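You operate a simulated robot arm through the tools that you are given. There is no shell and no other tool. Be economical: measure what you need, move in short steps, check, and stop when the job is done.

You are at the controls of a simulated two-armed robot. One attempt, no reset.

JOB
Load the bowl with the rice and start it on Fast.
Fine: tip the whole tub in and close the clear lid; the tub goes back to its place, its lid lies on the bench.

The check looks at the end state, three seconds after you hand in, the way a careful person would. Anything else that was tipped, shoved, dropped, spilled or broken makes it a failure. A push-on lid holds only when it is set on centred and level and pressed home; a screw cap is set on level and turned clockwise until tight.

ROBOT AND FRAMES
Two 7-joint arms with two-finger parallel grippers on one trunk, on a base that drives. Base frame: it is fixed to the floor where the robot stands at the start and does not move with it; the origin is under the middle of the robot, x ahead of it, y to its left, z up; the surface under the hand at the start is at about z = 360. Lengths are in mm, angles in rad, forces in N, time in s.
The left shoulder is at the start at [50, 165, 1255], the right one opposite. With the tool pointing down near the work surface each hand reaches from about 100 to 360 mm from the robot's upright axis, wherever it stands, measured 20 degrees to its own side. Places, roughly: bench beside the bowl machine [-300, 800, 900]; blue air lever [500, 300, 1400]; bowl machine [900, 100, 800]; bowl speed dial [400, 100, 1100]; clear lid [900, -100, 1100]; coating bowl [1000, 0, 1000]; motor switch [500, 0, 1100]; red pin [500, 0, 1000]. Payload 3.91 kg a hand.
Tool frame (each hand has its own): the origin (TCP) lies between the finger pads and is the grasp point; the fingertips stand 30 mm ahead of it; z points along the fingers, y is the line along which they close. Largest opening 110 mm; finger width 20, thickness 10; the body of the gripper, 48 by 112 mm, starts 55 mm behind the TCP.
Orientation is that of the tool frame in the base frame, as a unit quaternion [x, y, z, w]. With the fingers straight down and closing along the base's y, the tool's x points along the base's -x, its y along +y and its z along -z.

CONTROLS
- The arms move only by the tool servo_tool. It takes "left_plan", "right_plan" or both (then of equal length, played together; a hand with none holds still); each is text: rows parted by semicolons, each of 7 numbers parted by spaces: the turn, a rotation vector about the tool's x, y, z in rad, then the shift along the tool's x, y, z in mm, then the finger opening in mm, from 0 to 110. In form: ax ay az tx ty tz gripper; .... A call has 1 to 20 rows; each row is the pose to reach, as a shift and turn from the pose commanded when the call began, along the tool's axes at that moment. A row lasts 0.2 s, in which the tool goes at most 50 mm and 0.15 rad; a call with a longer step from one row to the next is refused whole, and so is a gripper value outside its range. A pose out of reach is approached as far as the arm can. The call stops where the force on the tool passes 40 N (or 10 N more than at its start, if that is more) or the arm is blocked; 0.2 s more then pass. Each finger travels about 45 mm/s and halts on what it meets, pressing with about 42 N; the grip force reading is that of the motor and also rises with nothing between the fingers. The clock runs only during rows and for 0.2 s after the last one: add rows that repeat a pose to give the fingers time. The reply holds the time, the measured pose of the TCP, the force on the tool along the base axes, the opening and the grip force, in the units named above and with some noise, with the torque about the TCP (base axes, N m) and any sound that the robot's microphone picked up.
- Cameras (640 x 400 px; columns grow to the right, rows downward): "scene" is now at [91.9, 63, 1426.4]; the picture's right is [0.71, -0.70, 0.00], its down [-0.39, -0.40, -0.83] and it looks along [0.58, 0.59, -0.56] (base axes); focal length 214 px, centre (320, 200). "left" rides on the left gripper at [72, -17, -103] in its tool frame; the picture's right is [0.23, 0.97, 0.00], its down [-0.76, 0.18, -0.62] and it looks along [-0.61, 0.14, 0.78] (tool axes); focal length 222 px, centre (320, 200). "right" rides on the right gripper at [72, 17, -103] in its tool frame; the picture's right is [-0.23, 0.97, 0.00], its down [-0.76, -0.18, -0.62] and it looks along [-0.61, -0.14, 0.78] (tool axes); focal length 222 px, centre (320, 200). There is no depth. A picture from a camera that has moved, and an enlarged one, comes with that camera's place and axes in the base frame and with its lens.
- snapshot(camera): a new picture of that camera. No time passes.
- raise_lower(by): slides the trunk up (or, below 0, down) by that many mm; the arms and the scene camera ride with it, the base frame stays. It gives what a move gives, with no picture.
- steer(legs): drives the robot by 1 to 6 legs, each [ahead, left, turn to the left] in mm, mm and rad, along the robot's own axes; the way and the turn of a leg run together, so that a leg with both is an arc; at most 1500 mm and 3.142 rad a leg. The arms and the cameras ride along, it lands a little off, and it stops where it bumps. It gives what a move gives.
- pan_tilt(pan, tilt): turns the head with the scene camera to pan (to the left, within 1.396 rad either way) and tilt (down, from -0.506 to 1.204), counted from straight ahead of the robot. It gives what a move gives.
- enlarge(camera, box): a new picture of the part [left, top, right, bottom] of that camera's present view, enlarged. No time passes.
- sign_off(): hands the job in; it is judged then, once.

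Work in short steps. Places have to be worked out from the pictures, the camera data and where the tool is seen: move nearer, look again, correct. Check each grasp and each placing, and mend what went wrong. You have 120 turns and 88 pictures in all, those below and enlarged ones among them. Open the grippers and draw the arms clear of the work before you hand the job in, unless the task says otherwise; then end with one line.

The tools are called after ">>>" by a JSON object that holds its "fn" and its "kwargs". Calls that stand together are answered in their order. servo_tool: Moves the arms, as the interface text tells. Its arguments: {"type":"object","properties":{"left_plan":{"type":"string"},"right_plan":{"type":"string"}},"required":[]} The other tools are called the same way: raise_lower (by) slides the trunk up or down; steer (legs) drives the base; pan_tilt (pan, tilt) turns the head that bears the scene camera; snapshot (camera) takes a picture; enlarge (camera, box) takes an enlarged picture of a part of a camera's view; sign_off () hands the job in.

At the start:

```text
time_s: 0.0
left_tool_pos: [285.4, 303.2, 1000.0]
left_ee_rot: [0.0, 1.0, 0.0, 0.0]
left_ft_force: [0.7, -0.3, 1.2]
left_wrist_torque: [0.01, 0.0, -0.02]
left_finger_gap: 110.0
left_finger_force: 0.2
right_tool_pos: [415.7, 17.4, 1000.3]
right_ee_rot: [0.0, 1.0, 0.0, 0.0]
right_ft_force: [0.3, 0.2, -0.2]
right_wrist_torque: [0.02, 0.03, 0.03]
right_finger_gap: 109.8
right_finger_force: 0.0
trunk travel left (down, up): [-475.0, 28.0]
robot x, y, heading: [1.3, 0.6, 0.002]
head pan, tilt: [0.791, 0.59]
```

scene: 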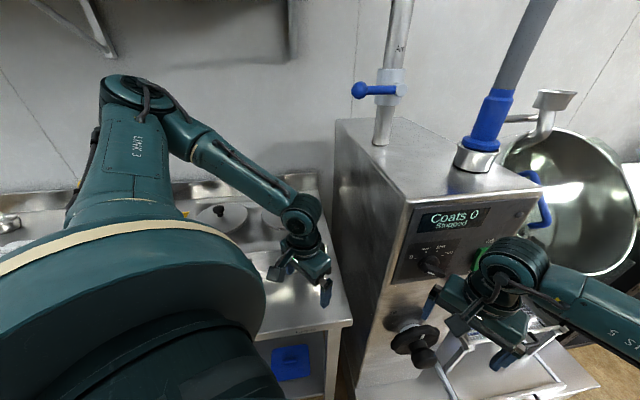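
right: 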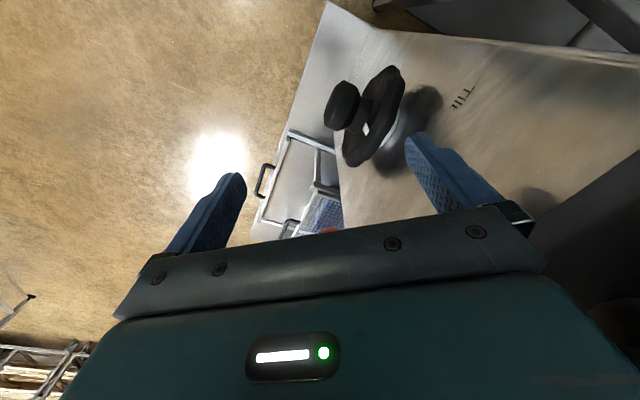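
left: 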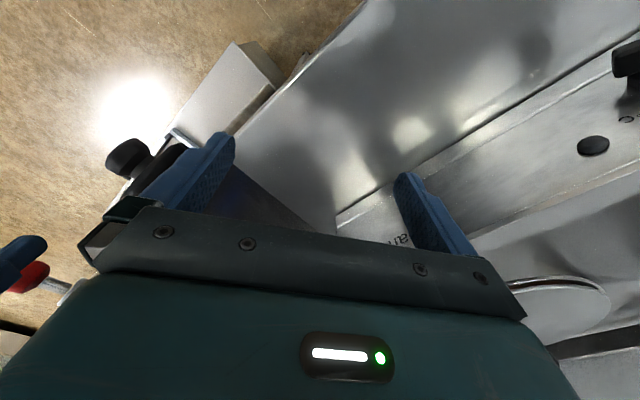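

The scene shows the machine ahead-left, the bench left, and the bowl beyond. I'll look around with the head, to the left first.

>>> {"fn": "pan_tilt", "kwargs": {"pan": 1.39, "tilt": 0.6}}

>>> {"fn": "snapshot", "kwargs": {"camera": "scene"}}

>>> {"fn": "pan_tilt", "kwargs": {"pan": 0.0, "tilt": 0.5}}

>>> {"fn": "snapshot", "kwargs": {"camera": "scene"}}

```text
time_s: 1.0
left_tool_pos: [285.3, 303.2, 1000.2]
left_ee_rot: [0.001, 1.0, 0.0, 0.0]
left_ft_force: [-0.3, 0.0, 1.0]
left_wrist_torque: [-0.01, -0.01, 0.04]
left_finger_gap: 110.1
left_finger_force: 0.1
right_tool_pos: [416.2, 16.3, 999.7]
right_ee_rot: [0.0, 1.0, -0.001, 0.0]
right_ft_force: [0.5, 1.4, -0.7]
right_wrist_torque: [0.01, -0.02, -0.01]
right_finger_gap: 110.0
right_finger_force: 0.1
trunk travel left (down, up): [-475.0, 28.0]
robot x, y, heading: [0.7, -0.8, 0.003]
head pan, tilt: [1.389, 0.6]
```

```text
84 pictures are left
camera scene: at [45.5, 86.9, 1425.5], right [0.98, -0.18, 0.0], down [-0.1, -0.56, -0.83], along [0.15, 0.81, -0.56], focal length 214 px, centre (320, 200)
```

scene: 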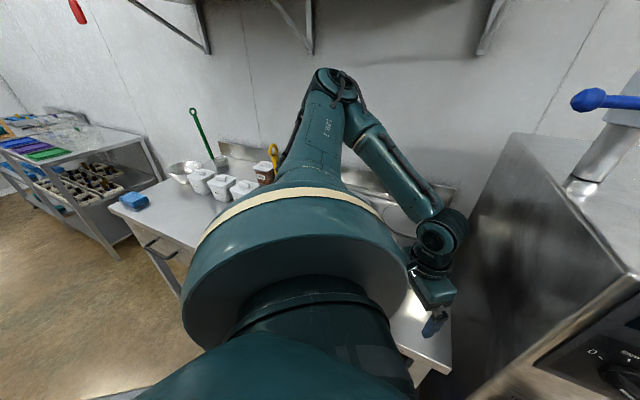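

```text
time_s: 2.5
left_tool_pos: [284.2, 302.6, 1000.0]
left_ee_rot: [0.0, 1.0, 0.0, 0.0]
left_ft_force: [-0.1, 0.1, 0.2]
left_wrist_torque: [-0.02, 0.01, -0.02]
left_finger_gap: 110.0
left_finger_force: 0.0
right_tool_pos: [416.6, 15.7, 1000.2]
right_ee_rot: [0.0, 1.0, 0.0, 0.0]
right_ft_force: [-0.4, -0.3, 0.1]
right_wrist_torque: [-0.02, -0.01, 0.0]
right_finger_gap: 110.0
right_finger_force: 0.0
trunk travel left (down, up): [-475.0, 28.0]
robot x, y, heading: [-1.9, -3.7, 0.005]
head pan, tilt: [0.0, 0.499]
```

```text
83 pictures are left
camera scene: at [120.5, 0.1, 1434.6], right [0.0, -1.0, 0.0], down [-0.48, 0.0, -0.88], along [0.88, 0.0, -0.48], focal length 214 px, centre (320, 200)
```

scene: 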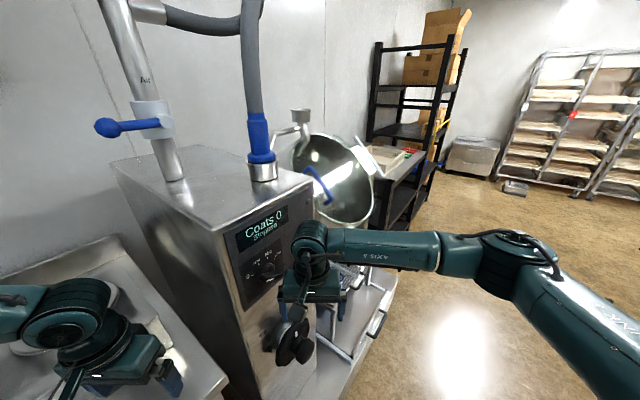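

The tubs stand at the left end of the bench. I'll enlarge the machine and bowl now.

>>> {"fn": "enlarge", "kwargs": {"camera": "scene", "box": [220, 80, 420, 380]}}

>>> {"fn": "enlarge", "kwargs": {"camera": "scene", "box": [220, 180, 320, 300]}}

>>> {"fn": "pan_tilt", "kwargs": {"pan": 1.39, "tilt": 0.6}}

>>> {"fn": "enlarge", "kwargs": {"camera": "scene", "box": [100, 90, 300, 240]}}

```text
1.33 times, centred on (320, 230) of scene
camera zoom: at [120.5, 0.1, 1434.6], right [0.0, -1.0, 0.0], down [-0.48, 0.0, -0.88], along [0.88, 0.0, -0.48], focal length 286 px, centre (320, 160)
```

zoom: 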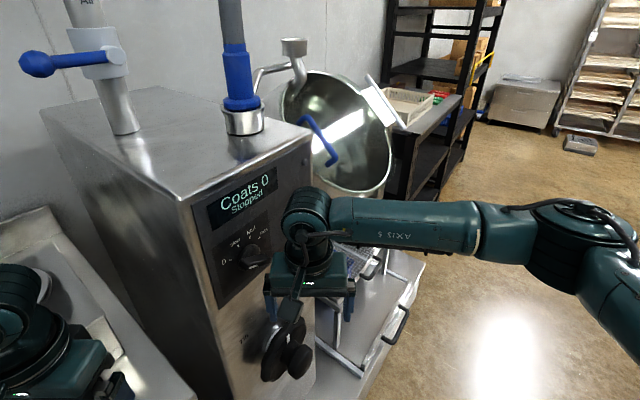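

```text
3.33 times, centred on (270, 240) of scene
camera zoom: at [120.5, 0.1, 1434.6], right [0.0, -1.0, 0.0], down [-0.48, 0.0, -0.88], along [0.88, 0.0, -0.48], focal length 715 px, centre (487, 67)
```

zoom: 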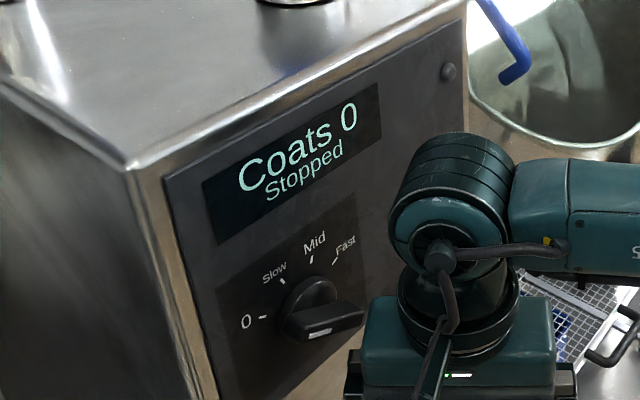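

```text
time_s: 4.1
left_tool_pos: [284.6, 304.4, 999.1]
left_ee_rot: [0.0, 1.0, 0.0, 0.0]
left_ft_force: [0.5, -0.6, 0.5]
left_wrist_torque: [0.0, 0.03, 0.01]
left_finger_gap: 109.9
left_finger_force: 0.0
right_tool_pos: [417.5, 16.2, 999.8]
right_ee_rot: [0.0, 1.0, 0.001, 0.0]
right_ft_force: [-0.1, 0.2, -0.7]
right_wrist_torque: [0.0, 0.02, 0.01]
right_finger_gap: 110.0
right_finger_force: 0.0
trunk travel left (down, up): [-475.0, 28.0]
robot x, y, heading: [1.3, 2.1, -0.001]
head pan, tilt: [1.389, 0.6]
```

```text
2.67 times, centred on (200, 165) of scene
camera zoom: at [45.5, 86.9, 1425.5], right [0.98, -0.18, 0.0], down [-0.1, -0.56, -0.83], along [0.15, 0.81, -0.56], focal length 572 px, centre (640, 293)
```

zoom: 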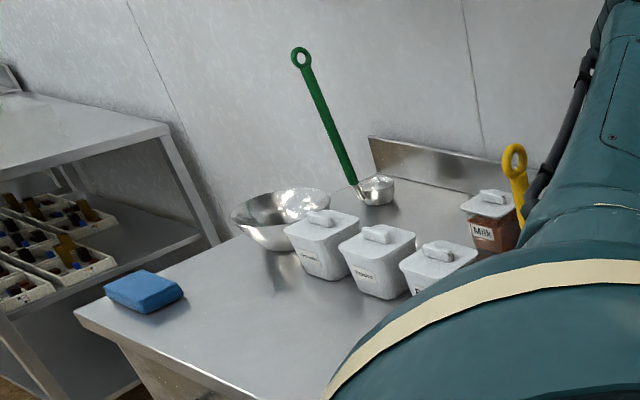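

Bench edge estimated diagonal (running from about (290,200) to (-690,960)), tubs near (-330,960) and along it. I'll back away and turn to face the bench squarely, arms clear.

>>> {"fn": "steer", "kwargs": {"legs": [[-300, 0, 0], [0, 0, 0.918], [0, 400, 0]]}}

>>> {"fn": "pan_tilt", "kwargs": {"pan": 0.2, "tilt": 0.6}}

>>> {"fn": "snapshot", "kwargs": {"camera": "scene"}}

```text
time_s: 12.1
left_tool_pos: [-684.5, 653.5, 1000.2]
left_ee_rot: [-0.44, 0.898, -0.001, 0.001]
left_ft_force: [0.6, -0.7, 0.1]
left_wrist_torque: [-0.02, 0.0, 0.01]
left_finger_gap: 110.1
left_finger_force: 0.0
right_tool_pos: [-377.7, 580.3, 1000.4]
right_ee_rot: [-0.44, 0.898, -0.001, 0.001]
right_ft_force: [0.1, 0.4, 0.9]
right_wrist_torque: [0.0, -0.01, 0.0]
right_finger_gap: 110.1
right_finger_force: 0.1
trunk travel left (down, up): [-475.0, 28.0]
robot x, y, heading: [-621.3, 242.6, 0.916]
head pan, tilt: [1.389, 0.6]
```

```text
time_s: 13.5
left_tool_pos: [-685.4, 653.0, 999.7]
left_ee_rot: [-0.441, 0.898, -0.001, 0.0]
left_ft_force: [0.1, -0.5, -0.2]
left_wrist_torque: [0.01, -0.02, -0.01]
left_finger_gap: 110.1
left_finger_force: 0.0
right_tool_pos: [-377.9, 579.8, 1001.1]
right_ee_rot: [-0.44, 0.898, 0.0, 0.0]
right_ft_force: [0.2, -0.1, 0.9]
right_wrist_torque: [-0.04, 0.03, -0.03]
right_finger_gap: 110.2
right_finger_force: 0.0
trunk travel left (down, up): [-475.0, 28.0]
robot x, y, heading: [-623.1, 244.7, 0.91]
head pan, tilt: [0.201, 0.6]
```

```text
79 pictures are left
camera scene: at [-562.9, 343.6, 1425.5], right [0.9, -0.44, 0.0], down [-0.25, -0.51, -0.83], along [0.37, 0.74, -0.56], focal length 214 px, centre (320, 200)
```

scene: 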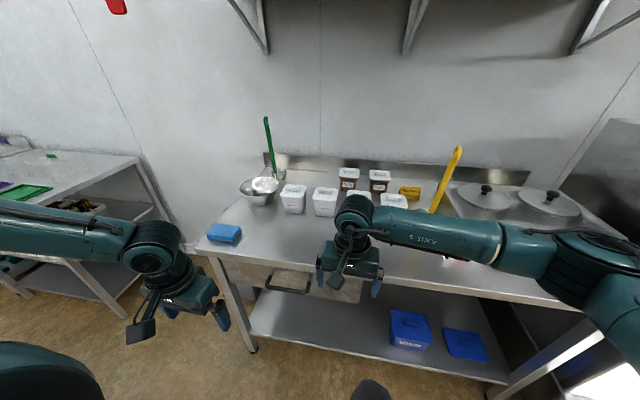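

Now zoom on the tubs to read labels.

>>> {"fn": "enlarge", "kwargs": {"camera": "scene", "box": [235, 160, 435, 240]}}

>>> {"fn": "enlarge", "kwargs": {"camera": "scene", "box": [270, 165, 350, 225]}}

```text
3.20 times, centred on (335, 200) of scene
camera zoom: at [-562.9, 343.6, 1425.5], right [0.9, -0.44, 0.0], down [-0.25, -0.51, -0.83], along [0.37, 0.74, -0.56], focal length 686 px, centre (272, 200)
```

zoom: 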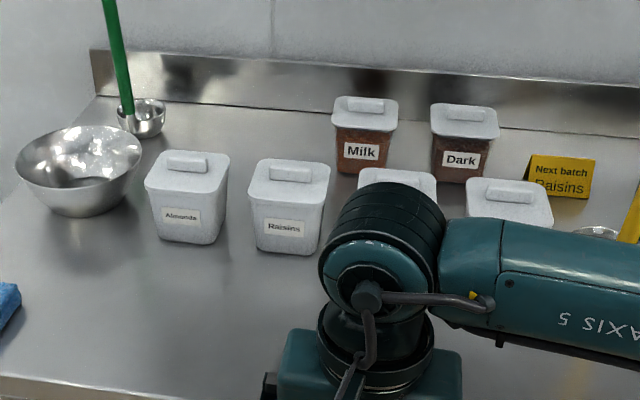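

```text
6.67 times, centred on (310, 195) of scene
camera zoom: at [-562.9, 343.6, 1425.5], right [0.9, -0.44, 0.0], down [-0.25, -0.51, -0.83], along [0.37, 0.74, -0.56], focal length 1430 px, centre (387, 233)
```

zoom: 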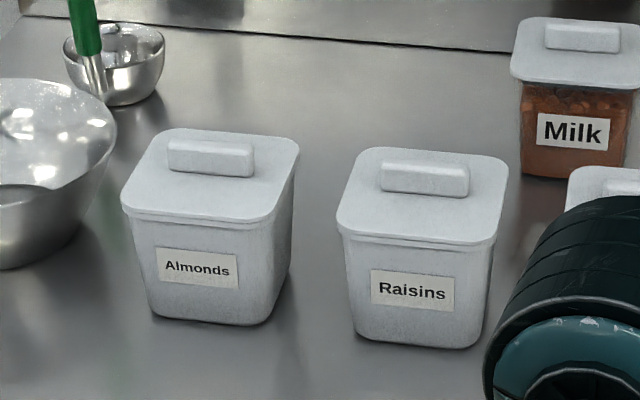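

Rice must be the third or fourth tub, hidden by the right arm. Slide right and look again.

>>> {"fn": "steer", "kwargs": {"legs": [[0, -330, 0]]}}

>>> {"fn": "pan_tilt", "kwargs": {"pan": 0.2, "tilt": 0.6}}

>>> {"fn": "enlarge", "kwargs": {"camera": "scene", "box": [160, 120, 400, 270]}}

```text
time_s: 17.0
left_tool_pos: [-423.7, 449.9, 1001.2]
left_ee_rot: [-0.441, 0.897, 0.0, 0.0]
left_ft_force: [1.3, -0.1, 0.4]
left_wrist_torque: [-0.01, 0.01, -0.02]
left_finger_gap: 109.8
left_finger_force: 0.1
right_tool_pos: [-116.7, 377.8, 1000.5]
right_ee_rot: [-0.44, 0.898, 0.0, 0.0]
right_ft_force: [0.0, -0.4, 0.4]
right_wrist_torque: [-0.01, 0.0, 0.04]
right_finger_gap: 110.1
right_finger_force: 0.1
trunk travel left (down, up): [-475.0, 28.0]
robot x, y, heading: [-362.1, 36.3, 0.915]
head pan, tilt: [0.201, 0.6]
```

```text
time_s: 17.6
left_tool_pos: [-424.3, 450.9, 999.5]
left_ee_rot: [-0.44, 0.898, 0.0, 0.0]
left_ft_force: [-0.1, 0.6, -0.3]
left_wrist_torque: [-0.02, -0.01, -0.03]
left_finger_gap: 110.0
left_finger_force: 0.1
right_tool_pos: [-117.1, 377.2, 1000.7]
right_ee_rot: [-0.44, 0.898, 0.0, 0.0]
right_ft_force: [-0.7, 0.5, 0.1]
right_wrist_torque: [0.01, 0.0, 0.0]
right_finger_gap: 109.7
right_finger_force: 0.0
trunk travel left (down, up): [-475.0, 28.0]
robot x, y, heading: [-358.3, 44.0, 0.91]
head pan, tilt: [0.201, 0.6]
```

```text
2.67 times, centred on (280, 195) of scene
camera zoom: at [-301.2, 141.1, 1425.5], right [0.9, -0.44, 0.0], down [-0.25, -0.51, -0.83], along [0.36, 0.74, -0.56], focal length 572 px, centre (427, 213)
```

zoom: 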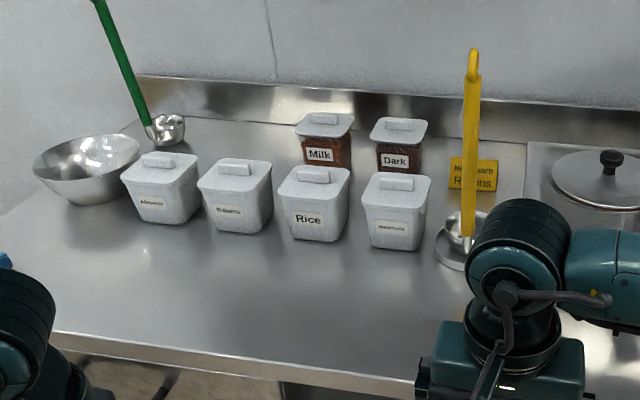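

Rice is the third tub, near (-140, 880), bench z≈885. Before grasping I'll inspect the bowl side from a position to the right.

>>> {"fn": "steer", "kwargs": {"legs": [[-193, -476, 0], [0, 0, -0.6], [0, -250, 0]]}}

>>> {"fn": "pan_tilt", "kwargs": {"pan": 0.0, "tilt": 0.45}}

>>> {"fn": "snapshot", "kwargs": {"camera": "scene"}}

```text
time_s: 26.3
left_tool_pos: [155.4, -268.1, 1000.2]
left_ee_rot: [-0.155, 0.988, 0.0, 0.0]
left_ft_force: [0.6, 0.1, -0.1]
left_wrist_torque: [-0.01, 0.01, -0.01]
left_finger_gap: 110.0
left_finger_force: 0.1
right_tool_pos: [367.4, -499.9, 1000.1]
right_ee_rot: [-0.154, 0.988, 0.0, 0.0]
right_ft_force: [0.1, -0.7, 0.1]
right_wrist_torque: [0.04, 0.01, -0.01]
right_finger_gap: 109.9
right_finger_force: 0.0
trunk travel left (down, up): [-475.0, 28.0]
robot x, y, heading: [-22.0, -641.2, 0.309]
head pan, tilt: [0.201, 0.6]
```

```text
time_s: 27.1
left_tool_pos: [154.2, -266.8, 1000.4]
left_ee_rot: [-0.155, 0.988, -0.001, 0.0]
left_ft_force: [-0.2, -0.8, -0.7]
left_wrist_torque: [0.0, -0.01, 0.01]
left_finger_gap: 110.0
left_finger_force: 0.1
right_tool_pos: [367.1, -499.0, 1000.8]
right_ee_rot: [-0.154, 0.988, 0.001, 0.0]
right_ft_force: [-0.3, 0.3, 0.3]
right_wrist_torque: [0.0, 0.01, 0.0]
right_finger_gap: 109.7
right_finger_force: 0.0
trunk travel left (down, up): [-475.0, 28.0]
robot x, y, heading: [-24.8, -642.8, 0.31]
head pan, tilt: [0.0, 0.45]
```

```text
75 pictures are left
camera scene: at [91.2, -605.8, 1439.0], right [0.31, -0.95, 0.0], down [-0.41, -0.13, -0.9], along [0.86, 0.28, -0.44], focal length 214 px, centre (320, 200)
```

scene: 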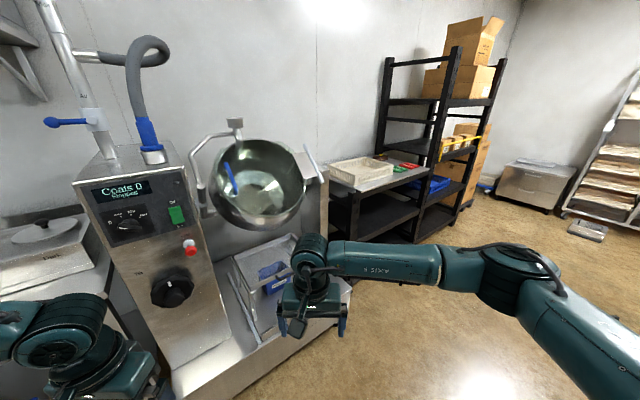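

>>> {"fn": "enlarge", "kwargs": {"camera": "scene", "box": [180, 110, 340, 260]}}

>>> {"fn": "enlarge", "kwargs": {"camera": "scene", "box": [80, 170, 210, 320]}}

```text
2.67 times, centred on (260, 185) of scene
camera zoom: at [91.2, -605.8, 1439.0], right [0.31, -0.95, 0.0], down [-0.41, -0.13, -0.9], along [0.86, 0.28, -0.44], focal length 572 px, centre (480, 240)
```

zoom: 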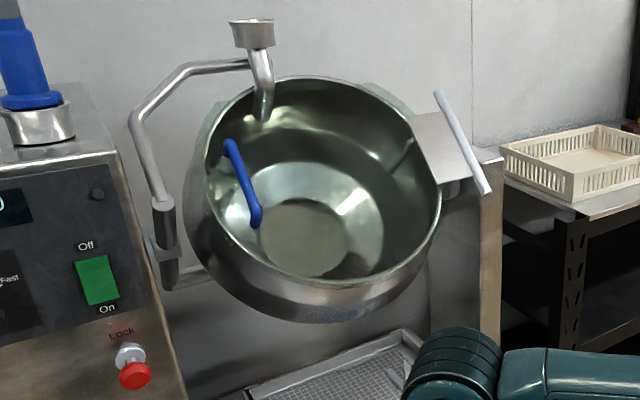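

```text
2.67 times, centred on (145, 245) of scene
camera zoom: at [91.2, -605.8, 1439.0], right [0.31, -0.95, 0.0], down [-0.41, -0.13, -0.9], along [0.86, 0.28, -0.44], focal length 572 px, centre (787, 80)
```

zoom: 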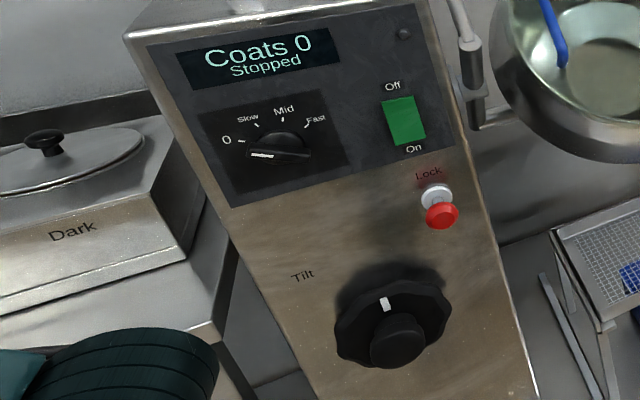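

The control panel: rocker Off/On, dial at 0, lock pin and tilt wheel. I'll move in front of the bowl for a better look at the clear lid.

>>> {"fn": "steer", "kwargs": {"legs": [[547, -129, 0], [0, 0, 0.608]]}}

>>> {"fn": "pan_tilt", "kwargs": {"pan": 0.0, "tilt": 0.5}}

>>> {"fn": "snapshot", "kwargs": {"camera": "scene"}}

```text
time_s: 31.9
left_tool_pos: [464.0, -185.2, 999.6]
left_ee_rot: [-0.444, 0.896, -0.001, 0.001]
left_ft_force: [0.9, -0.4, -0.3]
left_wrist_torque: [0.02, 0.02, 0.0]
left_finger_gap: 109.9
left_finger_force: 0.1
right_tool_pos: [773.3, -252.6, 1000.4]
right_ee_rot: [-0.444, 0.896, 0.0, -0.001]
right_ft_force: [-0.8, 0.5, -0.2]
right_wrist_torque: [0.01, 0.02, 0.04]
right_finger_gap: 110.0
right_finger_force: 0.0
trunk travel left (down, up): [-475.0, 28.0]
robot x, y, heading: [535.5, -595.2, 0.919]
head pan, tilt: [0.0, 0.45]
```

```text
time_s: 32.6
left_tool_pos: [464.2, -185.1, 999.2]
left_ee_rot: [-0.444, 0.896, -0.002, 0.0]
left_ft_force: [0.0, 0.1, -1.3]
left_wrist_torque: [-0.02, -0.02, 0.0]
left_finger_gap: 110.1
left_finger_force: 0.1
right_tool_pos: [772.6, -253.9, 999.3]
right_ee_rot: [-0.444, 0.896, -0.001, 0.0]
right_ft_force: [-0.9, 0.9, -0.5]
right_wrist_torque: [-0.02, 0.02, -0.01]
right_finger_gap: 109.9
right_finger_force: 0.0
trunk travel left (down, up): [-475.0, 28.0]
robot x, y, heading: [534.8, -595.4, 0.918]
head pan, tilt: [0.0, 0.499]
```

```text
72 pictures are left
camera scene: at [607.4, -499.5, 1434.6], right [0.8, -0.6, 0.0], down [-0.29, -0.38, -0.88], along [0.53, 0.7, -0.48], focal length 214 px, centre (320, 200)
```

scene: 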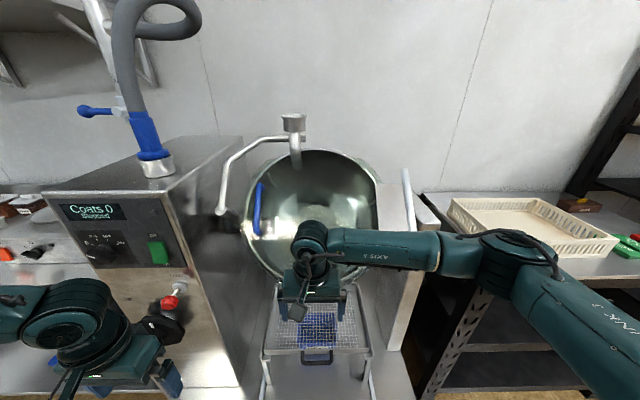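

>>> {"fn": "enlarge", "kwargs": {"camera": "scene", "box": [210, 105, 440, 250]}}

```text
2.76 times, centred on (325, 178) of scene
camera zoom: at [607.4, -499.5, 1434.6], right [0.8, -0.6, 0.0], down [-0.29, -0.38, -0.88], along [0.53, 0.7, -0.48], focal length 592 px, centre (306, 262)
```

zoom: 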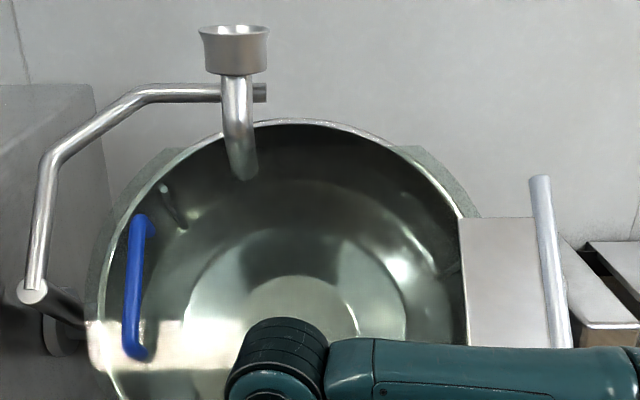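

The clear lid seems to be at the mouth, hinged at the right post, blue handle at left (u≈618). I'll zoom into the lid edges.

>>> {"fn": "enlarge", "kwargs": {"camera": "scene", "box": [235, 140, 315, 240]}}

>>> {"fn": "enlarge", "kwargs": {"camera": "scene", "box": [340, 140, 430, 240]}}

```text
4.00 times, centred on (275, 190) of scene
camera zoom: at [607.4, -499.5, 1434.6], right [0.8, -0.6, 0.0], down [-0.29, -0.38, -0.88], along [0.53, 0.7, -0.48], focal length 858 px, centre (500, 240)
```

zoom: 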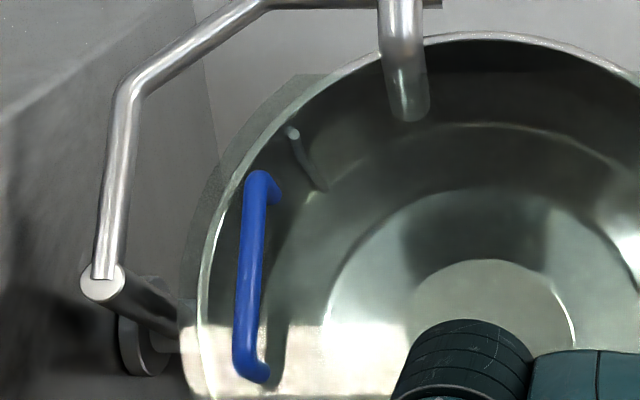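

```text
4.00 times, centred on (385, 190) of scene
camera zoom: at [607.4, -499.5, 1434.6], right [0.8, -0.6, 0.0], down [-0.29, -0.38, -0.88], along [0.53, 0.7, -0.48], focal length 858 px, centre (60, 240)
```

zoom: 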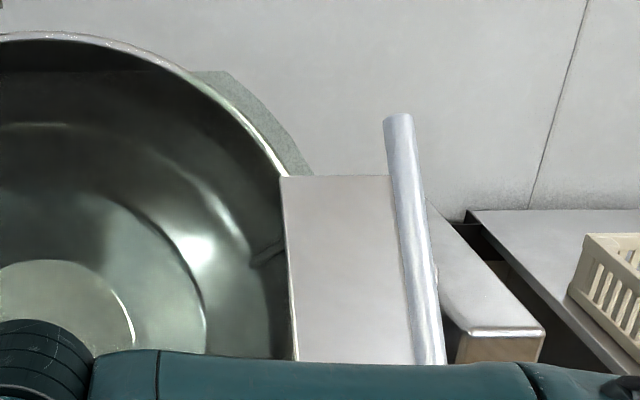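

The lid is closed over the bowl (chord cut at the top, hinge post at right, handle rod at left inclined ~41°). I'll raise and tilt the right hand to face the lid, and tuck the left hand back.

>>> {"fn": "servo_tool", "kwargs": {"right_plan": "0 -0.141 0 0 0 -40 110; 0 -0.282 0 0 0 -80 110; 0 -0.424 0 0 0 -120 80; 0 -0.565 0 10 0 -150 60; 0 -0.706 0 20 0 -180 50; 0 -0.848 0 30 0 -200 50", "left_plan": "0 0 0 30 0 -20 110; 0 0 0 60 0 -40 110; 0 0 0 90 0 -60 110; 0 0 0 120 0 -80 110; 0 0 0 150 0 -100 110; 0 0 0 150 0 -120 110"}}

>>> {"fn": "steer", "kwargs": {"legs": [[0, 86, 0]]}}

>>> {"fn": "snapshot", "kwargs": {"camera": "right"}}

```text
time_s: 34.0
left_tool_pos: [364.1, -213.7, 1164.8]
left_ee_rot: [-0.444, 0.896, -0.002, 0.0]
left_ft_force: [0.3, -0.8, 0.3]
left_wrist_torque: [0.02, -0.05, -0.02]
left_finger_gap: 110.0
left_finger_force: 0.1
left hand out of reach, approached as far as the arm can: row 1, 2, 3, 4, 5, 6
right_tool_pos: [757.3, -279.6, 1199.4]
right_ee_rot: [-0.404, 0.816, 0.184, 0.37]
right_ft_force: [-0.2, 0.3, 0.4]
right_wrist_torque: [0.02, -0.03, -0.02]
right_finger_gap: 50.1
right_finger_force: 0.0
trunk travel left (down, up): [-475.0, 28.0]
robot x, y, heading: [532.2, -596.1, 0.919]
head pan, tilt: [0.0, 0.499]
```

```text
time_s: 35.4
left_tool_pos: [294.0, -160.7, 1163.1]
left_ee_rot: [-0.446, 0.895, -0.002, 0.0]
left_ft_force: [-1.0, -0.1, -1.0]
left_wrist_torque: [0.0, 0.0, 0.02]
left_finger_gap: 110.0
left_finger_force: 0.1
right_tool_pos: [685.5, -226.0, 1198.5]
right_ee_rot: [-0.406, 0.816, 0.184, 0.369]
right_ft_force: [-0.4, 0.4, -0.8]
right_wrist_torque: [-0.01, -0.03, -0.04]
right_finger_gap: 50.3
right_finger_force: 0.0
trunk travel left (down, up): [-475.0, 28.0]
robot x, y, heading: [462.8, -541.0, 0.924]
head pan, tilt: [0.0, 0.499]
```

```text
68 pictures are left
camera right: at [597.2, -314.9, 1213.5], right [-0.68, 0.71, 0.17], down [0.16, -0.08, 0.98], along [0.71, 0.7, -0.06], focal length 222 px, centre (320, 200)
```

right: 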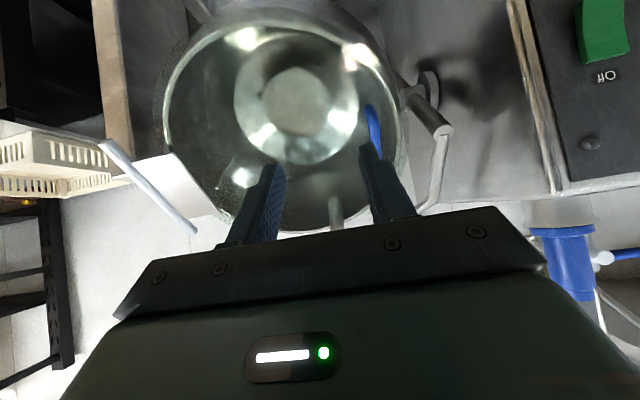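

The right camera shows lid and handle well. Drive ahead 130, then align the hand with the handle but stay ~70 mm off.

>>> {"fn": "steer", "kwargs": {"legs": [[130, 0, 0]]}}

>>> {"fn": "servo_tool", "kwargs": {"right_plan": "0 0 0 -10 30 20 50; 0 0 0 -25 62 40 50; 0 0 0 -25 62 60 50"}}

>>> {"fn": "snapshot", "kwargs": {"camera": "right"}}

```text
time_s: 36.5
left_tool_pos: [332.0, -111.0, 1164.1]
left_ee_rot: [-0.443, 0.897, -0.002, 0.001]
left_ft_force: [0.0, -0.3, 0.2]
left_wrist_torque: [0.03, -0.05, -0.03]
left_finger_gap: 110.1
left_finger_force: 0.1
right_tool_pos: [725.2, -177.3, 1199.9]
right_ee_rot: [-0.403, 0.817, 0.182, 0.369]
right_ft_force: [-0.6, -1.6, -0.3]
right_wrist_torque: [0.01, -0.04, -0.01]
right_finger_gap: 50.3
right_finger_force: 0.0
trunk travel left (down, up): [-475.0, 28.0]
robot x, y, heading: [503.3, -490.2, 0.918]
head pan, tilt: [0.0, 0.499]
stopped in leg 1: the robot was blocked; the commanded pose is now the measured one
```

```text
time_s: 37.3
left_tool_pos: [333.7, -109.2, 1163.5]
left_ee_rot: [-0.444, 0.896, -0.003, 0.0]
left_ft_force: [0.4, 0.3, -0.9]
left_wrist_torque: [0.01, -0.02, 0.0]
left_finger_gap: 109.7
left_finger_force: 0.1
right_tool_pos: [716.4, -86.9, 1179.3]
right_ee_rot: [-0.403, 0.818, 0.181, 0.369]
right_ft_force: [0.0, 0.1, -0.1]
right_wrist_torque: [0.02, 0.01, -0.01]
right_finger_gap: 50.1
right_finger_force: 0.0
trunk travel left (down, up): [-475.0, 28.0]
robot x, y, heading: [503.2, -493.8, 0.924]
head pan, tilt: [0.0, 0.499]
```

```text
67 pictures are left
camera right: at [626.8, -175.1, 1193.2], right [-0.68, 0.71, 0.17], down [0.16, -0.08, 0.98], along [0.71, 0.7, -0.06], focal length 222 px, centre (320, 200)
```

right: 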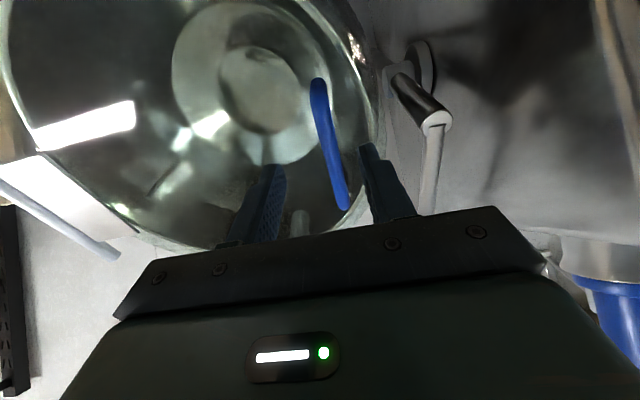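

Estimates match the picture (rod predicted at (331,152), seen at (330,145)). Move in along the tool so the rod is between fingertips.

>>> {"fn": "servo_tool", "kwargs": {"right_plan": "0 0 0 -18 2 40 50; 0 0 0 -35 4 75 50; 0 0 0 -35 4 95 50; 0 0 0 -35 4 108 50"}}

>>> {"fn": "snapshot", "kwargs": {"camera": "right"}}

```text
time_s: 38.3
left_tool_pos: [333.8, -108.8, 1163.2]
left_ee_rot: [-0.445, 0.896, -0.003, 0.0]
left_ft_force: [0.0, 0.5, 0.3]
left_wrist_torque: [0.04, 0.04, -0.01]
left_finger_gap: 110.2
left_finger_force: 0.0
right_tool_pos: [774.8, -2.0, 1133.3]
right_ee_rot: [-0.404, 0.817, 0.182, 0.369]
right_ft_force: [0.3, 0.8, 0.1]
right_wrist_torque: [0.02, -0.02, -0.01]
right_finger_gap: 50.3
right_finger_force: 0.1
trunk travel left (down, up): [-475.0, 28.0]
robot x, y, heading: [507.8, -491.1, 0.918]
head pan, tilt: [0.0, 0.499]
```

```text
66 pictures are left
camera right: at [684.7, -91.4, 1148.3], right [-0.68, 0.71, 0.17], down [0.16, -0.08, 0.98], along [0.71, 0.7, -0.06], focal length 222 px, centre (320, 200)
```

right: 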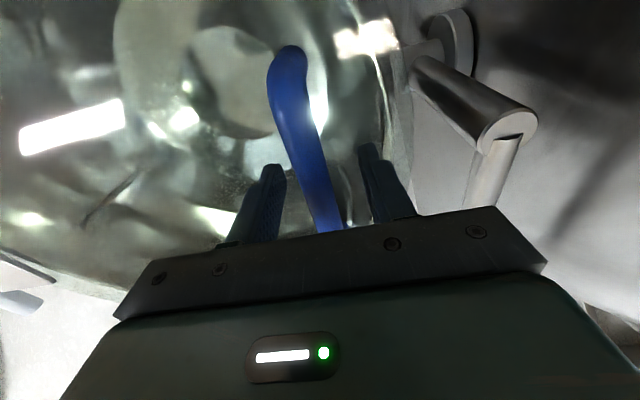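

The rod lies between the fingers; close on it.

>>> {"fn": "servo_tool", "kwargs": {"right_plan": "0 0 0 0 -4 0 30; 0 0 0 0 -4 0 10; 0 0 0 0 -4 0 5; 0 0 0 0 -4 0 5"}}

>>> {"fn": "snapshot", "kwargs": {"camera": "right"}}

```text
time_s: 39.3
left_tool_pos: [331.4, -108.4, 1163.2]
left_ee_rot: [-0.445, 0.896, -0.004, 0.001]
left_ft_force: [-0.3, 0.4, 0.5]
left_wrist_torque: [0.01, -0.03, 0.0]
left_finger_gap: 110.0
left_finger_force: 0.0
right_tool_pos: [773.1, -3.1, 1134.5]
right_ee_rot: [-0.406, 0.815, 0.184, 0.369]
right_ft_force: [-13.9, 15.3, 5.1]
right_wrist_torque: [-0.03, -0.31, 0.3]
right_finger_gap: 15.2
right_finger_force: 44.7
trunk travel left (down, up): [-475.0, 28.0]
robot x, y, heading: [505.0, -491.8, 0.924]
head pan, tilt: [0.0, 0.499]
```

```text
65 pictures are left
camera right: at [684.6, -92.8, 1148.5], right [-0.69, 0.71, 0.17], down [0.16, -0.08, 0.98], along [0.71, 0.7, -0.06], focal length 222 px, centre (320, 200)
```

right: 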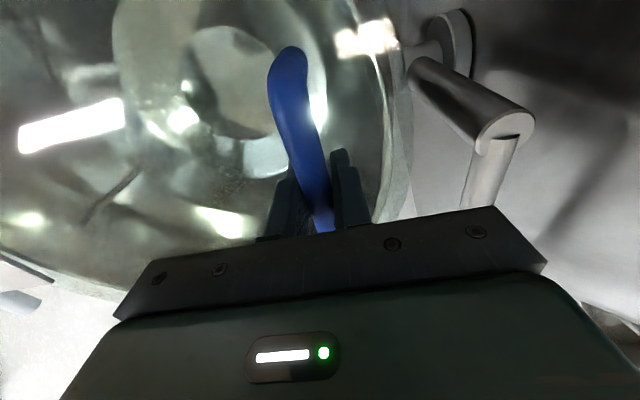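

Grip is firm on a 15 mm rod. Start swinging the lid about the estimated hinge (432 mm to the right), first 0.3 rad.

>>> {"fn": "servo_tool", "kwargs": {"right_plan": "-0.05 0 0 0 1 -21.5 5; -0.1 0 0 0 -4 -43 5; -0.2 0 0 0 -16 -85 5; -0.3 0 0 0 -32 -125 5"}}

>>> {"fn": "snapshot", "kwargs": {"camera": "scene"}}

```text
time_s: 40.3
left_tool_pos: [329.1, -108.3, 1161.2]
left_ee_rot: [-0.445, 0.896, -0.003, 0.002]
left_ft_force: [0.5, 0.7, -0.5]
left_wrist_torque: [-0.02, 0.0, -0.01]
left_finger_gap: 109.7
left_finger_force: 0.1
right_tool_pos: [740.6, -97.4, 1218.8]
right_ee_rot: [-0.457, 0.778, 0.307, 0.304]
right_ft_force: [-23.1, 19.0, 17.8]
right_wrist_torque: [0.27, -0.01, -0.44]
right_finger_gap: 15.4
right_finger_force: 45.5
trunk travel left (down, up): [-475.0, 28.0]
robot x, y, heading: [502.9, -492.7, 0.921]
head pan, tilt: [0.0, 0.499]
```

```text
64 pictures are left
camera scene: at [572.3, -394.7, 1434.9], right [0.8, -0.6, 0.0], down [-0.29, -0.38, -0.88], along [0.53, 0.7, -0.48], focal length 214 px, centre (320, 200)
```

scene: 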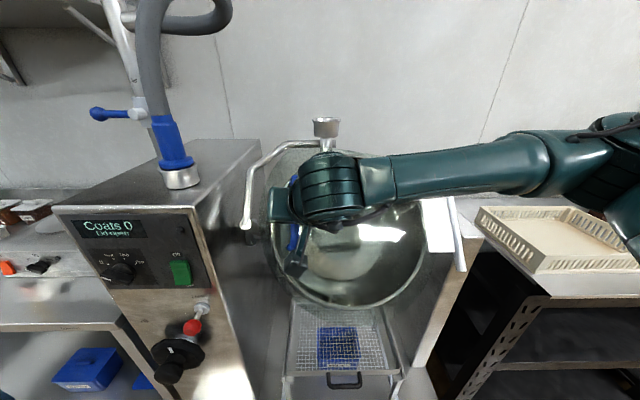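

The display now reads "Lid open", so the lid swings as expected. Lateral force says my hinge estimate is slightly off; continue with a small correction.

>>> {"fn": "servo_tool", "kwargs": {"right_plan": "0 0 0 0 7 0 5; -0.1 0 0 0 2 -43 5; -0.2 0 0 0 -7.6 -85 5; -0.3 0 0 0 -21 -126 5; -0.4 0 0 0 -39 -166 5"}}

```text
time_s: 41.5
left_tool_pos: [335.0, -107.5, 1163.5]
left_ee_rot: [-0.445, 0.896, -0.002, -0.001]
left_ft_force: [0.1, -0.4, -0.2]
left_wrist_torque: [-0.01, 0.02, 0.0]
left_finger_gap: 110.3
left_finger_force: 0.1
right_tool_pos: [751.2, -234.5, 1316.5]
right_ee_rot: [-0.499, 0.706, 0.455, 0.212]
right_ft_force: [15.0, 20.7, 26.3]
right_wrist_torque: [-0.03, 0.68, -0.62]
right_finger_gap: 15.9
right_finger_force: 45.3
trunk travel left (down, up): [-475.0, 28.0]
robot x, y, heading: [504.7, -491.0, 0.92]
head pan, tilt: [0.0, 0.499]
```

Fit of the three poses confirms radius ≈430; force is now along the rod, so I shift slightly along it and continue opening.

>>> {"fn": "servo_tool", "kwargs": {"right_plan": "0 0 0 -8 0 0 5; -0.1 0 0 -9 -5 -43 5; -0.2 0 0 -10 -14.5 -85 5; -0.3 0 0 -12 -28 -126 5; -0.4 0 0 -14 -45.6 -165 5"}}

>>> {"fn": "snapshot", "kwargs": {"camera": "scene"}}

```text
time_s: 42.7
left_tool_pos: [336.4, -111.3, 1164.3]
left_ee_rot: [-0.444, 0.896, -0.002, -0.001]
left_ft_force: [0.0, 0.0, 0.5]
left_wrist_torque: [0.01, 0.0, 0.02]
left_finger_gap: 109.9
left_finger_force: 0.1
right_tool_pos: [826.3, -374.3, 1386.0]
right_ee_rot: [-0.536, 0.604, 0.581, 0.1]
right_ft_force: [9.8, 3.1, -12.4]
right_wrist_torque: [-0.43, 1.03, -0.46]
right_finger_gap: 15.8
right_finger_force: 45.1
trunk travel left (down, up): [-475.0, 28.0]
robot x, y, heading: [502.6, -493.1, 0.923]
head pan, tilt: [0.0, 0.499]
```

```text
63 pictures are left
camera scene: at [580.6, -395.9, 1434.2], right [0.8, -0.61, 0.0], down [-0.29, -0.38, -0.88], along [0.53, 0.7, -0.48], focal length 214 px, centre (320, 200)
```

scene: 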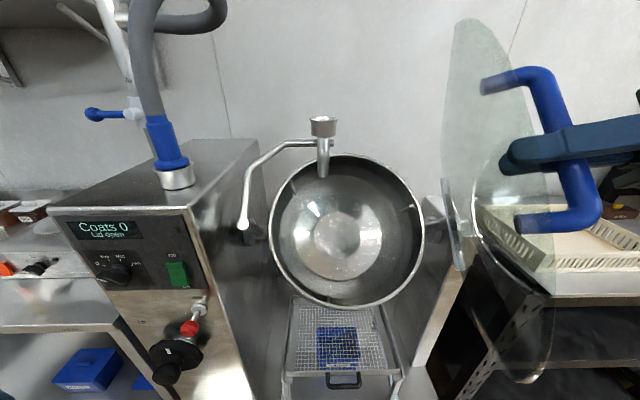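

The lid is about 65° open and follows nicely. Continue the swing.

>>> {"fn": "servo_tool", "kwargs": {"right_plan": "-0.1 0 0 -1 -5 -43 5; -0.2 0 0 -2 -14.5 -85 5; -0.3 0 0 -3 -28 -126 5; -0.4 0 0 -4 -45.6 -165 5; -0.5 0 0 -5 -67 -202 5"}}

>>> {"fn": "snapshot", "kwargs": {"camera": "scene"}}

```text
time_s: 43.9
left_tool_pos: [337.4, -105.6, 1163.4]
left_ee_rot: [-0.445, 0.896, -0.003, -0.003]
left_ft_force: [-1.0, 0.9, 0.4]
left_wrist_torque: [-0.02, -0.01, 0.03]
left_finger_gap: 110.1
left_finger_force: 0.1
right_tool_pos: [985.0, -512.6, 1407.8]
right_ee_rot: [-0.542, 0.444, 0.713, -0.036]
right_ft_force: [10.5, 27.3, -23.2]
right_wrist_torque: [-0.33, 1.08, -0.4]
right_finger_gap: 16.0
right_finger_force: 44.9
trunk travel left (down, up): [-475.0, 28.0]
robot x, y, heading: [505.3, -492.5, 0.918]
head pan, tilt: [0.0, 0.499]
```

```text
62 pictures are left
camera scene: at [582.7, -391.7, 1433.6], right [0.8, -0.6, 0.0], down [-0.29, -0.39, -0.87], along [0.53, 0.7, -0.48], focal length 214 px, centre (320, 200)
```

scene: 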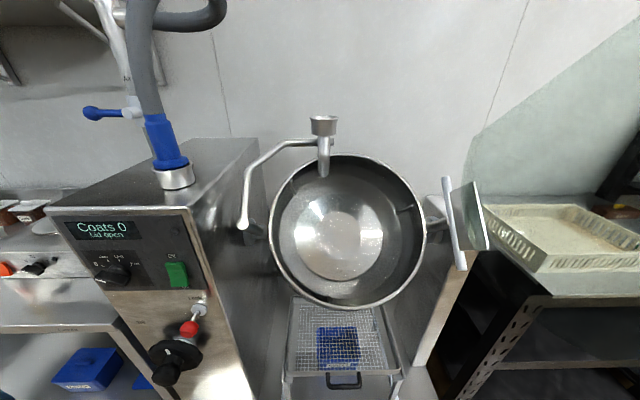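

Lid ~92° open; force is radial (inward), so I correct by ~7 mm and continue to ~120°.

>>> {"fn": "servo_tool", "kwargs": {"right_plan": "0 0 0 0 -7 0 5; -0.1 0 0 0 -12 -42 5; -0.2 0 0 0 -21 -84 5; -0.3 0 0 0 -35 -124 5; -0.4 0 0 0 -53 -162 5"}}

```text
time_s: 45.1
left_tool_pos: [332.3, -107.3, 1163.0]
left_ee_rot: [-0.445, 0.896, -0.003, 0.001]
left_ft_force: [0.3, 0.2, 0.2]
left_wrist_torque: [-0.01, 0.01, -0.01]
left_finger_gap: 110.3
left_finger_force: 0.0
right_tool_pos: [1066.0, -555.9, 1393.3]
right_ee_rot: [-0.523, 0.306, 0.785, -0.131]
right_ft_force: [-22.9, 11.6, -26.7]
right_wrist_torque: [-0.91, 0.23, 0.19]
right_finger_gap: 16.5
right_finger_force: 45.1
right hand out of reach, approached as far as the arm can: row 4, 5
trunk travel left (down, up): [-475.0, 28.0]
robot x, y, heading: [502.5, -490.4, 0.918]
head pan, tilt: [0.0, 0.499]
```

Arm reach ends at ~108° open. I'll open the fingers slightly so the rod is only caged, to feel which way the lid wants to go.

>>> {"fn": "servo_tool", "kwargs": {"right_plan": "0 0 0 0 0 0 24; 0 0 0 0 0 0 30; 0 0 0 0 0 0 30; 0 0 0 0 0 0 30"}}

>>> {"fn": "snapshot", "kwargs": {"camera": "right"}}

```text
time_s: 46.1
left_tool_pos: [334.7, -109.5, 1162.3]
left_ee_rot: [-0.445, 0.896, -0.002, 0.0]
left_ft_force: [-0.1, 0.2, -0.1]
left_wrist_torque: [0.01, 0.01, 0.02]
left_finger_gap: 109.8
left_finger_force: 0.0
right_tool_pos: [1068.4, -559.0, 1395.4]
right_ee_rot: [-0.52, 0.303, 0.788, -0.129]
right_ft_force: [-0.1, -0.3, -0.2]
right_wrist_torque: [0.01, -0.04, -0.02]
right_finger_gap: 29.9
right_finger_force: 0.0
trunk travel left (down, up): [-475.0, 28.0]
robot x, y, heading: [502.6, -493.2, 0.921]
head pan, tilt: [0.0, 0.499]
```

```text
61 pictures are left
camera right: at [1128.2, -643.9, 1323.2], right [-0.01, -0.65, 0.76], down [0.9, 0.32, 0.28], along [-0.43, 0.69, 0.58], focal length 222 px, centre (320, 200)
```

right: 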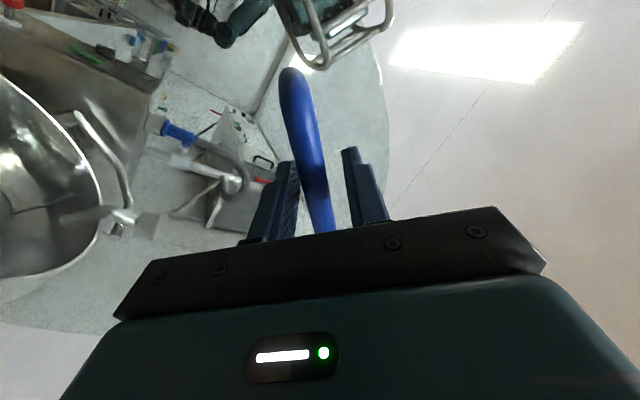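

The lid stays put on its own. Open the fingers fully and back the hand off by driving right 100.

>>> {"fn": "servo_tool", "kwargs": {"right_plan": "0 0 0 0 0 0 60; 0 0 0 0 0 0 90; 0 0 0 0 0 0 110; 0 0 0 0 0 0 110; 0 0 0 0 0 0 110"}}

>>> {"fn": "steer", "kwargs": {"legs": [[0, -110, 0]]}}

>>> {"fn": "snapshot", "kwargs": {"camera": "right"}}

```text
time_s: 47.3
left_tool_pos: [332.8, -111.5, 1163.5]
left_ee_rot: [-0.444, 0.896, -0.002, 0.0]
left_ft_force: [0.2, 0.2, -0.5]
left_wrist_torque: [0.03, 0.02, 0.0]
left_finger_gap: 109.8
left_finger_force: 0.0
right_tool_pos: [1069.2, -558.3, 1393.9]
right_ee_rot: [-0.52, 0.302, 0.789, -0.128]
right_ft_force: [0.5, -0.4, -0.2]
right_wrist_torque: [0.02, -0.01, 0.0]
right_finger_gap: 110.0
right_finger_force: 0.0
trunk travel left (down, up): [-475.0, 28.0]
robot x, y, heading: [500.4, -491.2, 0.923]
head pan, tilt: [0.0, 0.499]
```

```text
time_s: 48.0
left_tool_pos: [336.0, -111.1, 1164.5]
left_ee_rot: [-0.445, 0.896, -0.001, 0.001]
left_ft_force: [-0.9, 0.3, -0.2]
left_wrist_torque: [-0.01, 0.01, -0.01]
left_finger_gap: 109.9
left_finger_force: 0.1
right_tool_pos: [1070.0, -560.5, 1394.5]
right_ee_rot: [-0.52, 0.303, 0.788, -0.129]
right_ft_force: [-0.1, 0.0, -0.1]
right_wrist_torque: [-0.06, 0.0, 0.02]
right_finger_gap: 110.1
right_finger_force: 0.0
trunk travel left (down, up): [-475.0, 28.0]
robot x, y, heading: [502.3, -491.7, 0.924]
head pan, tilt: [0.0, 0.499]
stopped in leg 1: the robot was blocked; the commanded pose is now the measured one
```

```text
60 pictures are left
camera right: at [1129.6, -645.1, 1323.0], right [-0.01, -0.65, 0.76], down [0.9, 0.32, 0.28], along [-0.43, 0.69, 0.58], focal length 222 px, centre (320, 200)
```

right: 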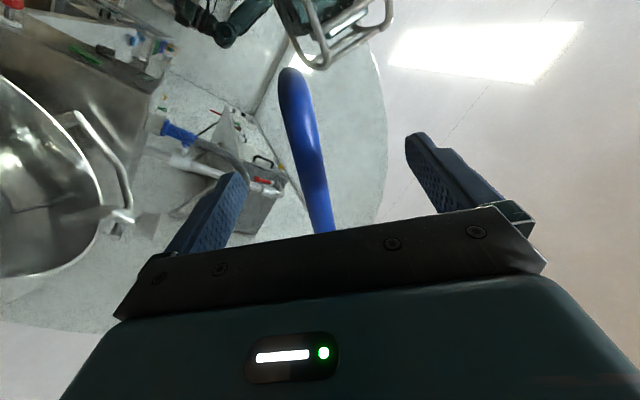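

Blocked sideways by the cart edge; drive diagonally back-right instead.

>>> {"fn": "steer", "kwargs": {"legs": [[-30, -110, 0]]}}

>>> {"fn": "snapshot", "kwargs": {"camera": "right"}}

```text
time_s: 49.7
left_tool_pos: [406.5, -202.8, 1163.5]
left_ee_rot: [-0.444, 0.896, -0.001, 0.001]
left_ft_force: [0.5, -0.3, 0.0]
left_wrist_torque: [-0.01, -0.01, 0.01]
left_finger_gap: 110.0
left_finger_force: 0.1
right_tool_pos: [1140.2, -651.0, 1394.5]
right_ee_rot: [-0.519, 0.302, 0.789, -0.129]
right_ft_force: [0.9, 0.1, -0.7]
right_wrist_torque: [0.01, 0.02, 0.0]
right_finger_gap: 110.0
right_finger_force: 0.2
trunk travel left (down, up): [-475.0, 28.0]
robot x, y, heading: [575.0, -584.1, 0.924]
head pan, tilt: [0.0, 0.499]
```

```text
59 pictures are left
camera right: at [1200.2, -736.6, 1323.0], right [-0.01, -0.65, 0.76], down [0.9, 0.32, 0.28], along [-0.43, 0.69, 0.58], focal length 222 px, centre (320, 200)
```

right: 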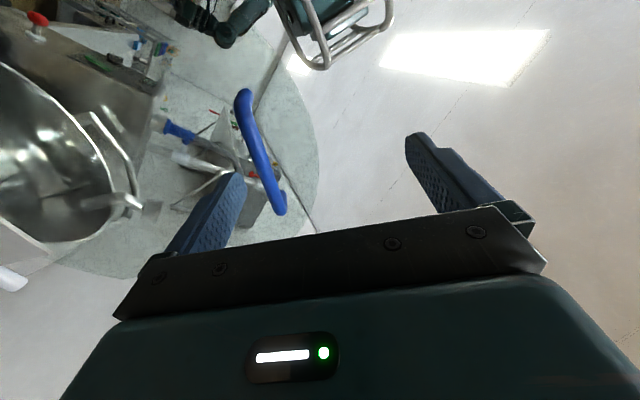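

Hand is clear and the lid stays open. Back off, then return the right hand to the compact, pointing-down pose.

>>> {"fn": "steer", "kwargs": {"legs": [[-300, 0, 0]]}}

>>> {"fn": "servo_tool", "kwargs": {"right_plan": "0.146 0 0 0 0 15 110; 0.292 0 0 0 0 30 110; 0.438 0 0 0 0 45 110; 0.584 0 0 0 0 60 110; 0.73 0 0 0 0 75 110; 0.876 0 0 0 0 90 110; 1.022 0 0 0 0 105 110; 1.168 0 0 0 0 120 110; 1.314 0 0 0 0 135 110; 1.46 0 0 0 0 150 110; 1.606 0 0 0 0 165 110; 1.752 0 0 0 0 180 110; 1.86 0 0 0 0 195 110"}}

>>> {"fn": "servo_tool", "kwargs": {"right_plan": "0 0.141 0 20 0 0 110; 0 0.282 0 40 0 0 110; 0 0.424 0 60 0 0 110; 0 0.565 0 80 0 0 110; 0 0.706 0 100 0 0 110; 0 0.848 0 120 0 0 110"}}

```text
time_s: 51.7
left_tool_pos: [227.3, -437.7, 1162.4]
left_ee_rot: [-0.441, 0.898, -0.002, 0.0]
left_ft_force: [0.6, -0.4, 0.6]
left_wrist_torque: [-0.01, 0.03, 0.02]
left_finger_gap: 109.8
left_finger_force: 0.0
right_tool_pos: [958.4, -891.6, 1395.3]
right_ee_rot: [-0.519, 0.303, 0.789, -0.127]
right_ft_force: [-0.4, 0.0, 0.4]
right_wrist_torque: [0.02, 0.03, 0.02]
right_finger_gap: 109.9
right_finger_force: 0.1
trunk travel left (down, up): [-475.0, 28.0]
robot x, y, heading: [396.4, -817.3, 0.915]
head pan, tilt: [0.0, 0.499]
```

```text
time_s: 54.5
left_tool_pos: [228.5, -436.1, 1163.2]
left_ee_rot: [-0.442, 0.897, -0.002, 0.002]
left_ft_force: [-0.3, -0.3, 1.1]
left_wrist_torque: [0.01, 0.0, 0.03]
left_finger_gap: 110.0
left_finger_force: 0.1
right_tool_pos: [784.8, -822.4, 1449.8]
right_ee_rot: [-0.411, 0.814, 0.227, 0.341]
right_ft_force: [-0.9, -0.3, 0.5]
right_wrist_torque: [0.0, -0.05, -0.01]
right_finger_gap: 110.0
right_finger_force: 0.0
trunk travel left (down, up): [-475.0, 28.0]
robot x, y, heading: [394.2, -821.6, 0.912]
head pan, tilt: [0.0, 0.499]
```

```text
time_s: 55.9
left_tool_pos: [226.7, -436.6, 1163.6]
left_ee_rot: [-0.441, 0.897, -0.001, 0.002]
left_ft_force: [0.0, -0.8, -0.5]
left_wrist_torque: [0.02, 0.0, -0.03]
left_finger_gap: 110.0
left_finger_force: 0.1
right_tool_pos: [731.5, -884.7, 1360.5]
right_ee_rot: [-0.47, 0.882, 0.037, -0.026]
right_ft_force: [0.1, -0.3, -0.1]
right_wrist_torque: [-0.03, 0.03, -0.03]
right_finger_gap: 110.0
right_finger_force: 0.1
trunk travel left (down, up): [-475.0, 28.0]
robot x, y, heading: [397.4, -820.1, 0.919]
head pan, tilt: [0.0, 0.499]
```

Now drive along to the rice tub (roughly 1460 mm to the left) facing the bench.

>>> {"fn": "steer", "kwargs": {"legs": [[0, 1458, 0], [240, 0, 0]]}}

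>>> {"fn": "pan_tilt", "kwargs": {"pan": 0.0, "tilt": 0.6}}

>>> {"fn": "snapshot", "kwargs": {"camera": "scene"}}

```text
time_s: 70.4
left_tool_pos: [-779.0, 667.3, 1163.6]
left_ee_rot: [-0.433, 0.901, -0.003, 0.0]
left_ft_force: [-0.4, 0.7, 0.1]
left_wrist_torque: [-0.02, 0.04, -0.03]
left_finger_gap: 109.9
left_finger_force: 0.0
right_tool_pos: [-281.6, 209.0, 1360.9]
right_ee_rot: [-0.46, 0.887, 0.038, -0.025]
right_ft_force: [0.9, -0.4, 0.5]
right_wrist_torque: [0.0, 0.03, 0.01]
right_finger_gap: 110.0
right_finger_force: 0.1
trunk travel left (down, up): [-475.0, 28.0]
robot x, y, heading: [-618.3, 277.0, 0.898]
head pan, tilt: [0.0, 0.499]
```

```text
time_s: 71.1
left_tool_pos: [-777.4, 667.4, 1163.0]
left_ee_rot: [-0.432, 0.902, -0.002, 0.001]
left_ft_force: [-0.6, 0.3, 0.2]
left_wrist_torque: [-0.01, 0.01, 0.0]
left_finger_gap: 110.1
left_finger_force: 0.0
right_tool_pos: [-282.2, 208.2, 1359.9]
right_ee_rot: [-0.461, 0.886, 0.038, -0.024]
right_ft_force: [0.1, 0.5, 0.3]
right_wrist_torque: [-0.02, 0.02, 0.0]
right_finger_gap: 110.0
right_finger_force: 0.1
trunk travel left (down, up): [-475.0, 28.0]
robot x, y, heading: [-617.7, 281.4, 0.897]
head pan, tilt: [0.0, 0.6]
```

```text
58 pictures are left
camera scene: at [-544.9, 371.6, 1425.5], right [0.78, -0.63, 0.0], down [-0.35, -0.44, -0.83], along [0.52, 0.64, -0.56], focal length 214 px, centre (320, 200)
```

scene: 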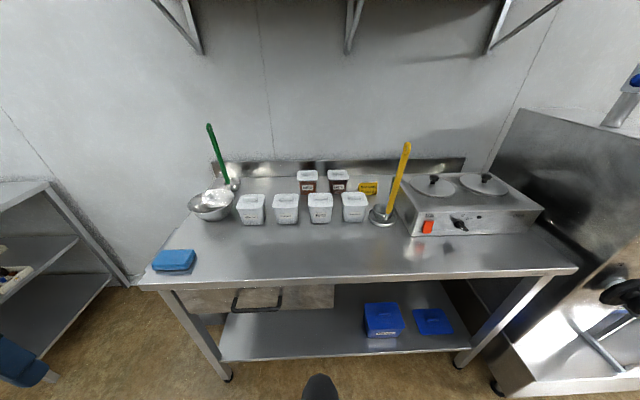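

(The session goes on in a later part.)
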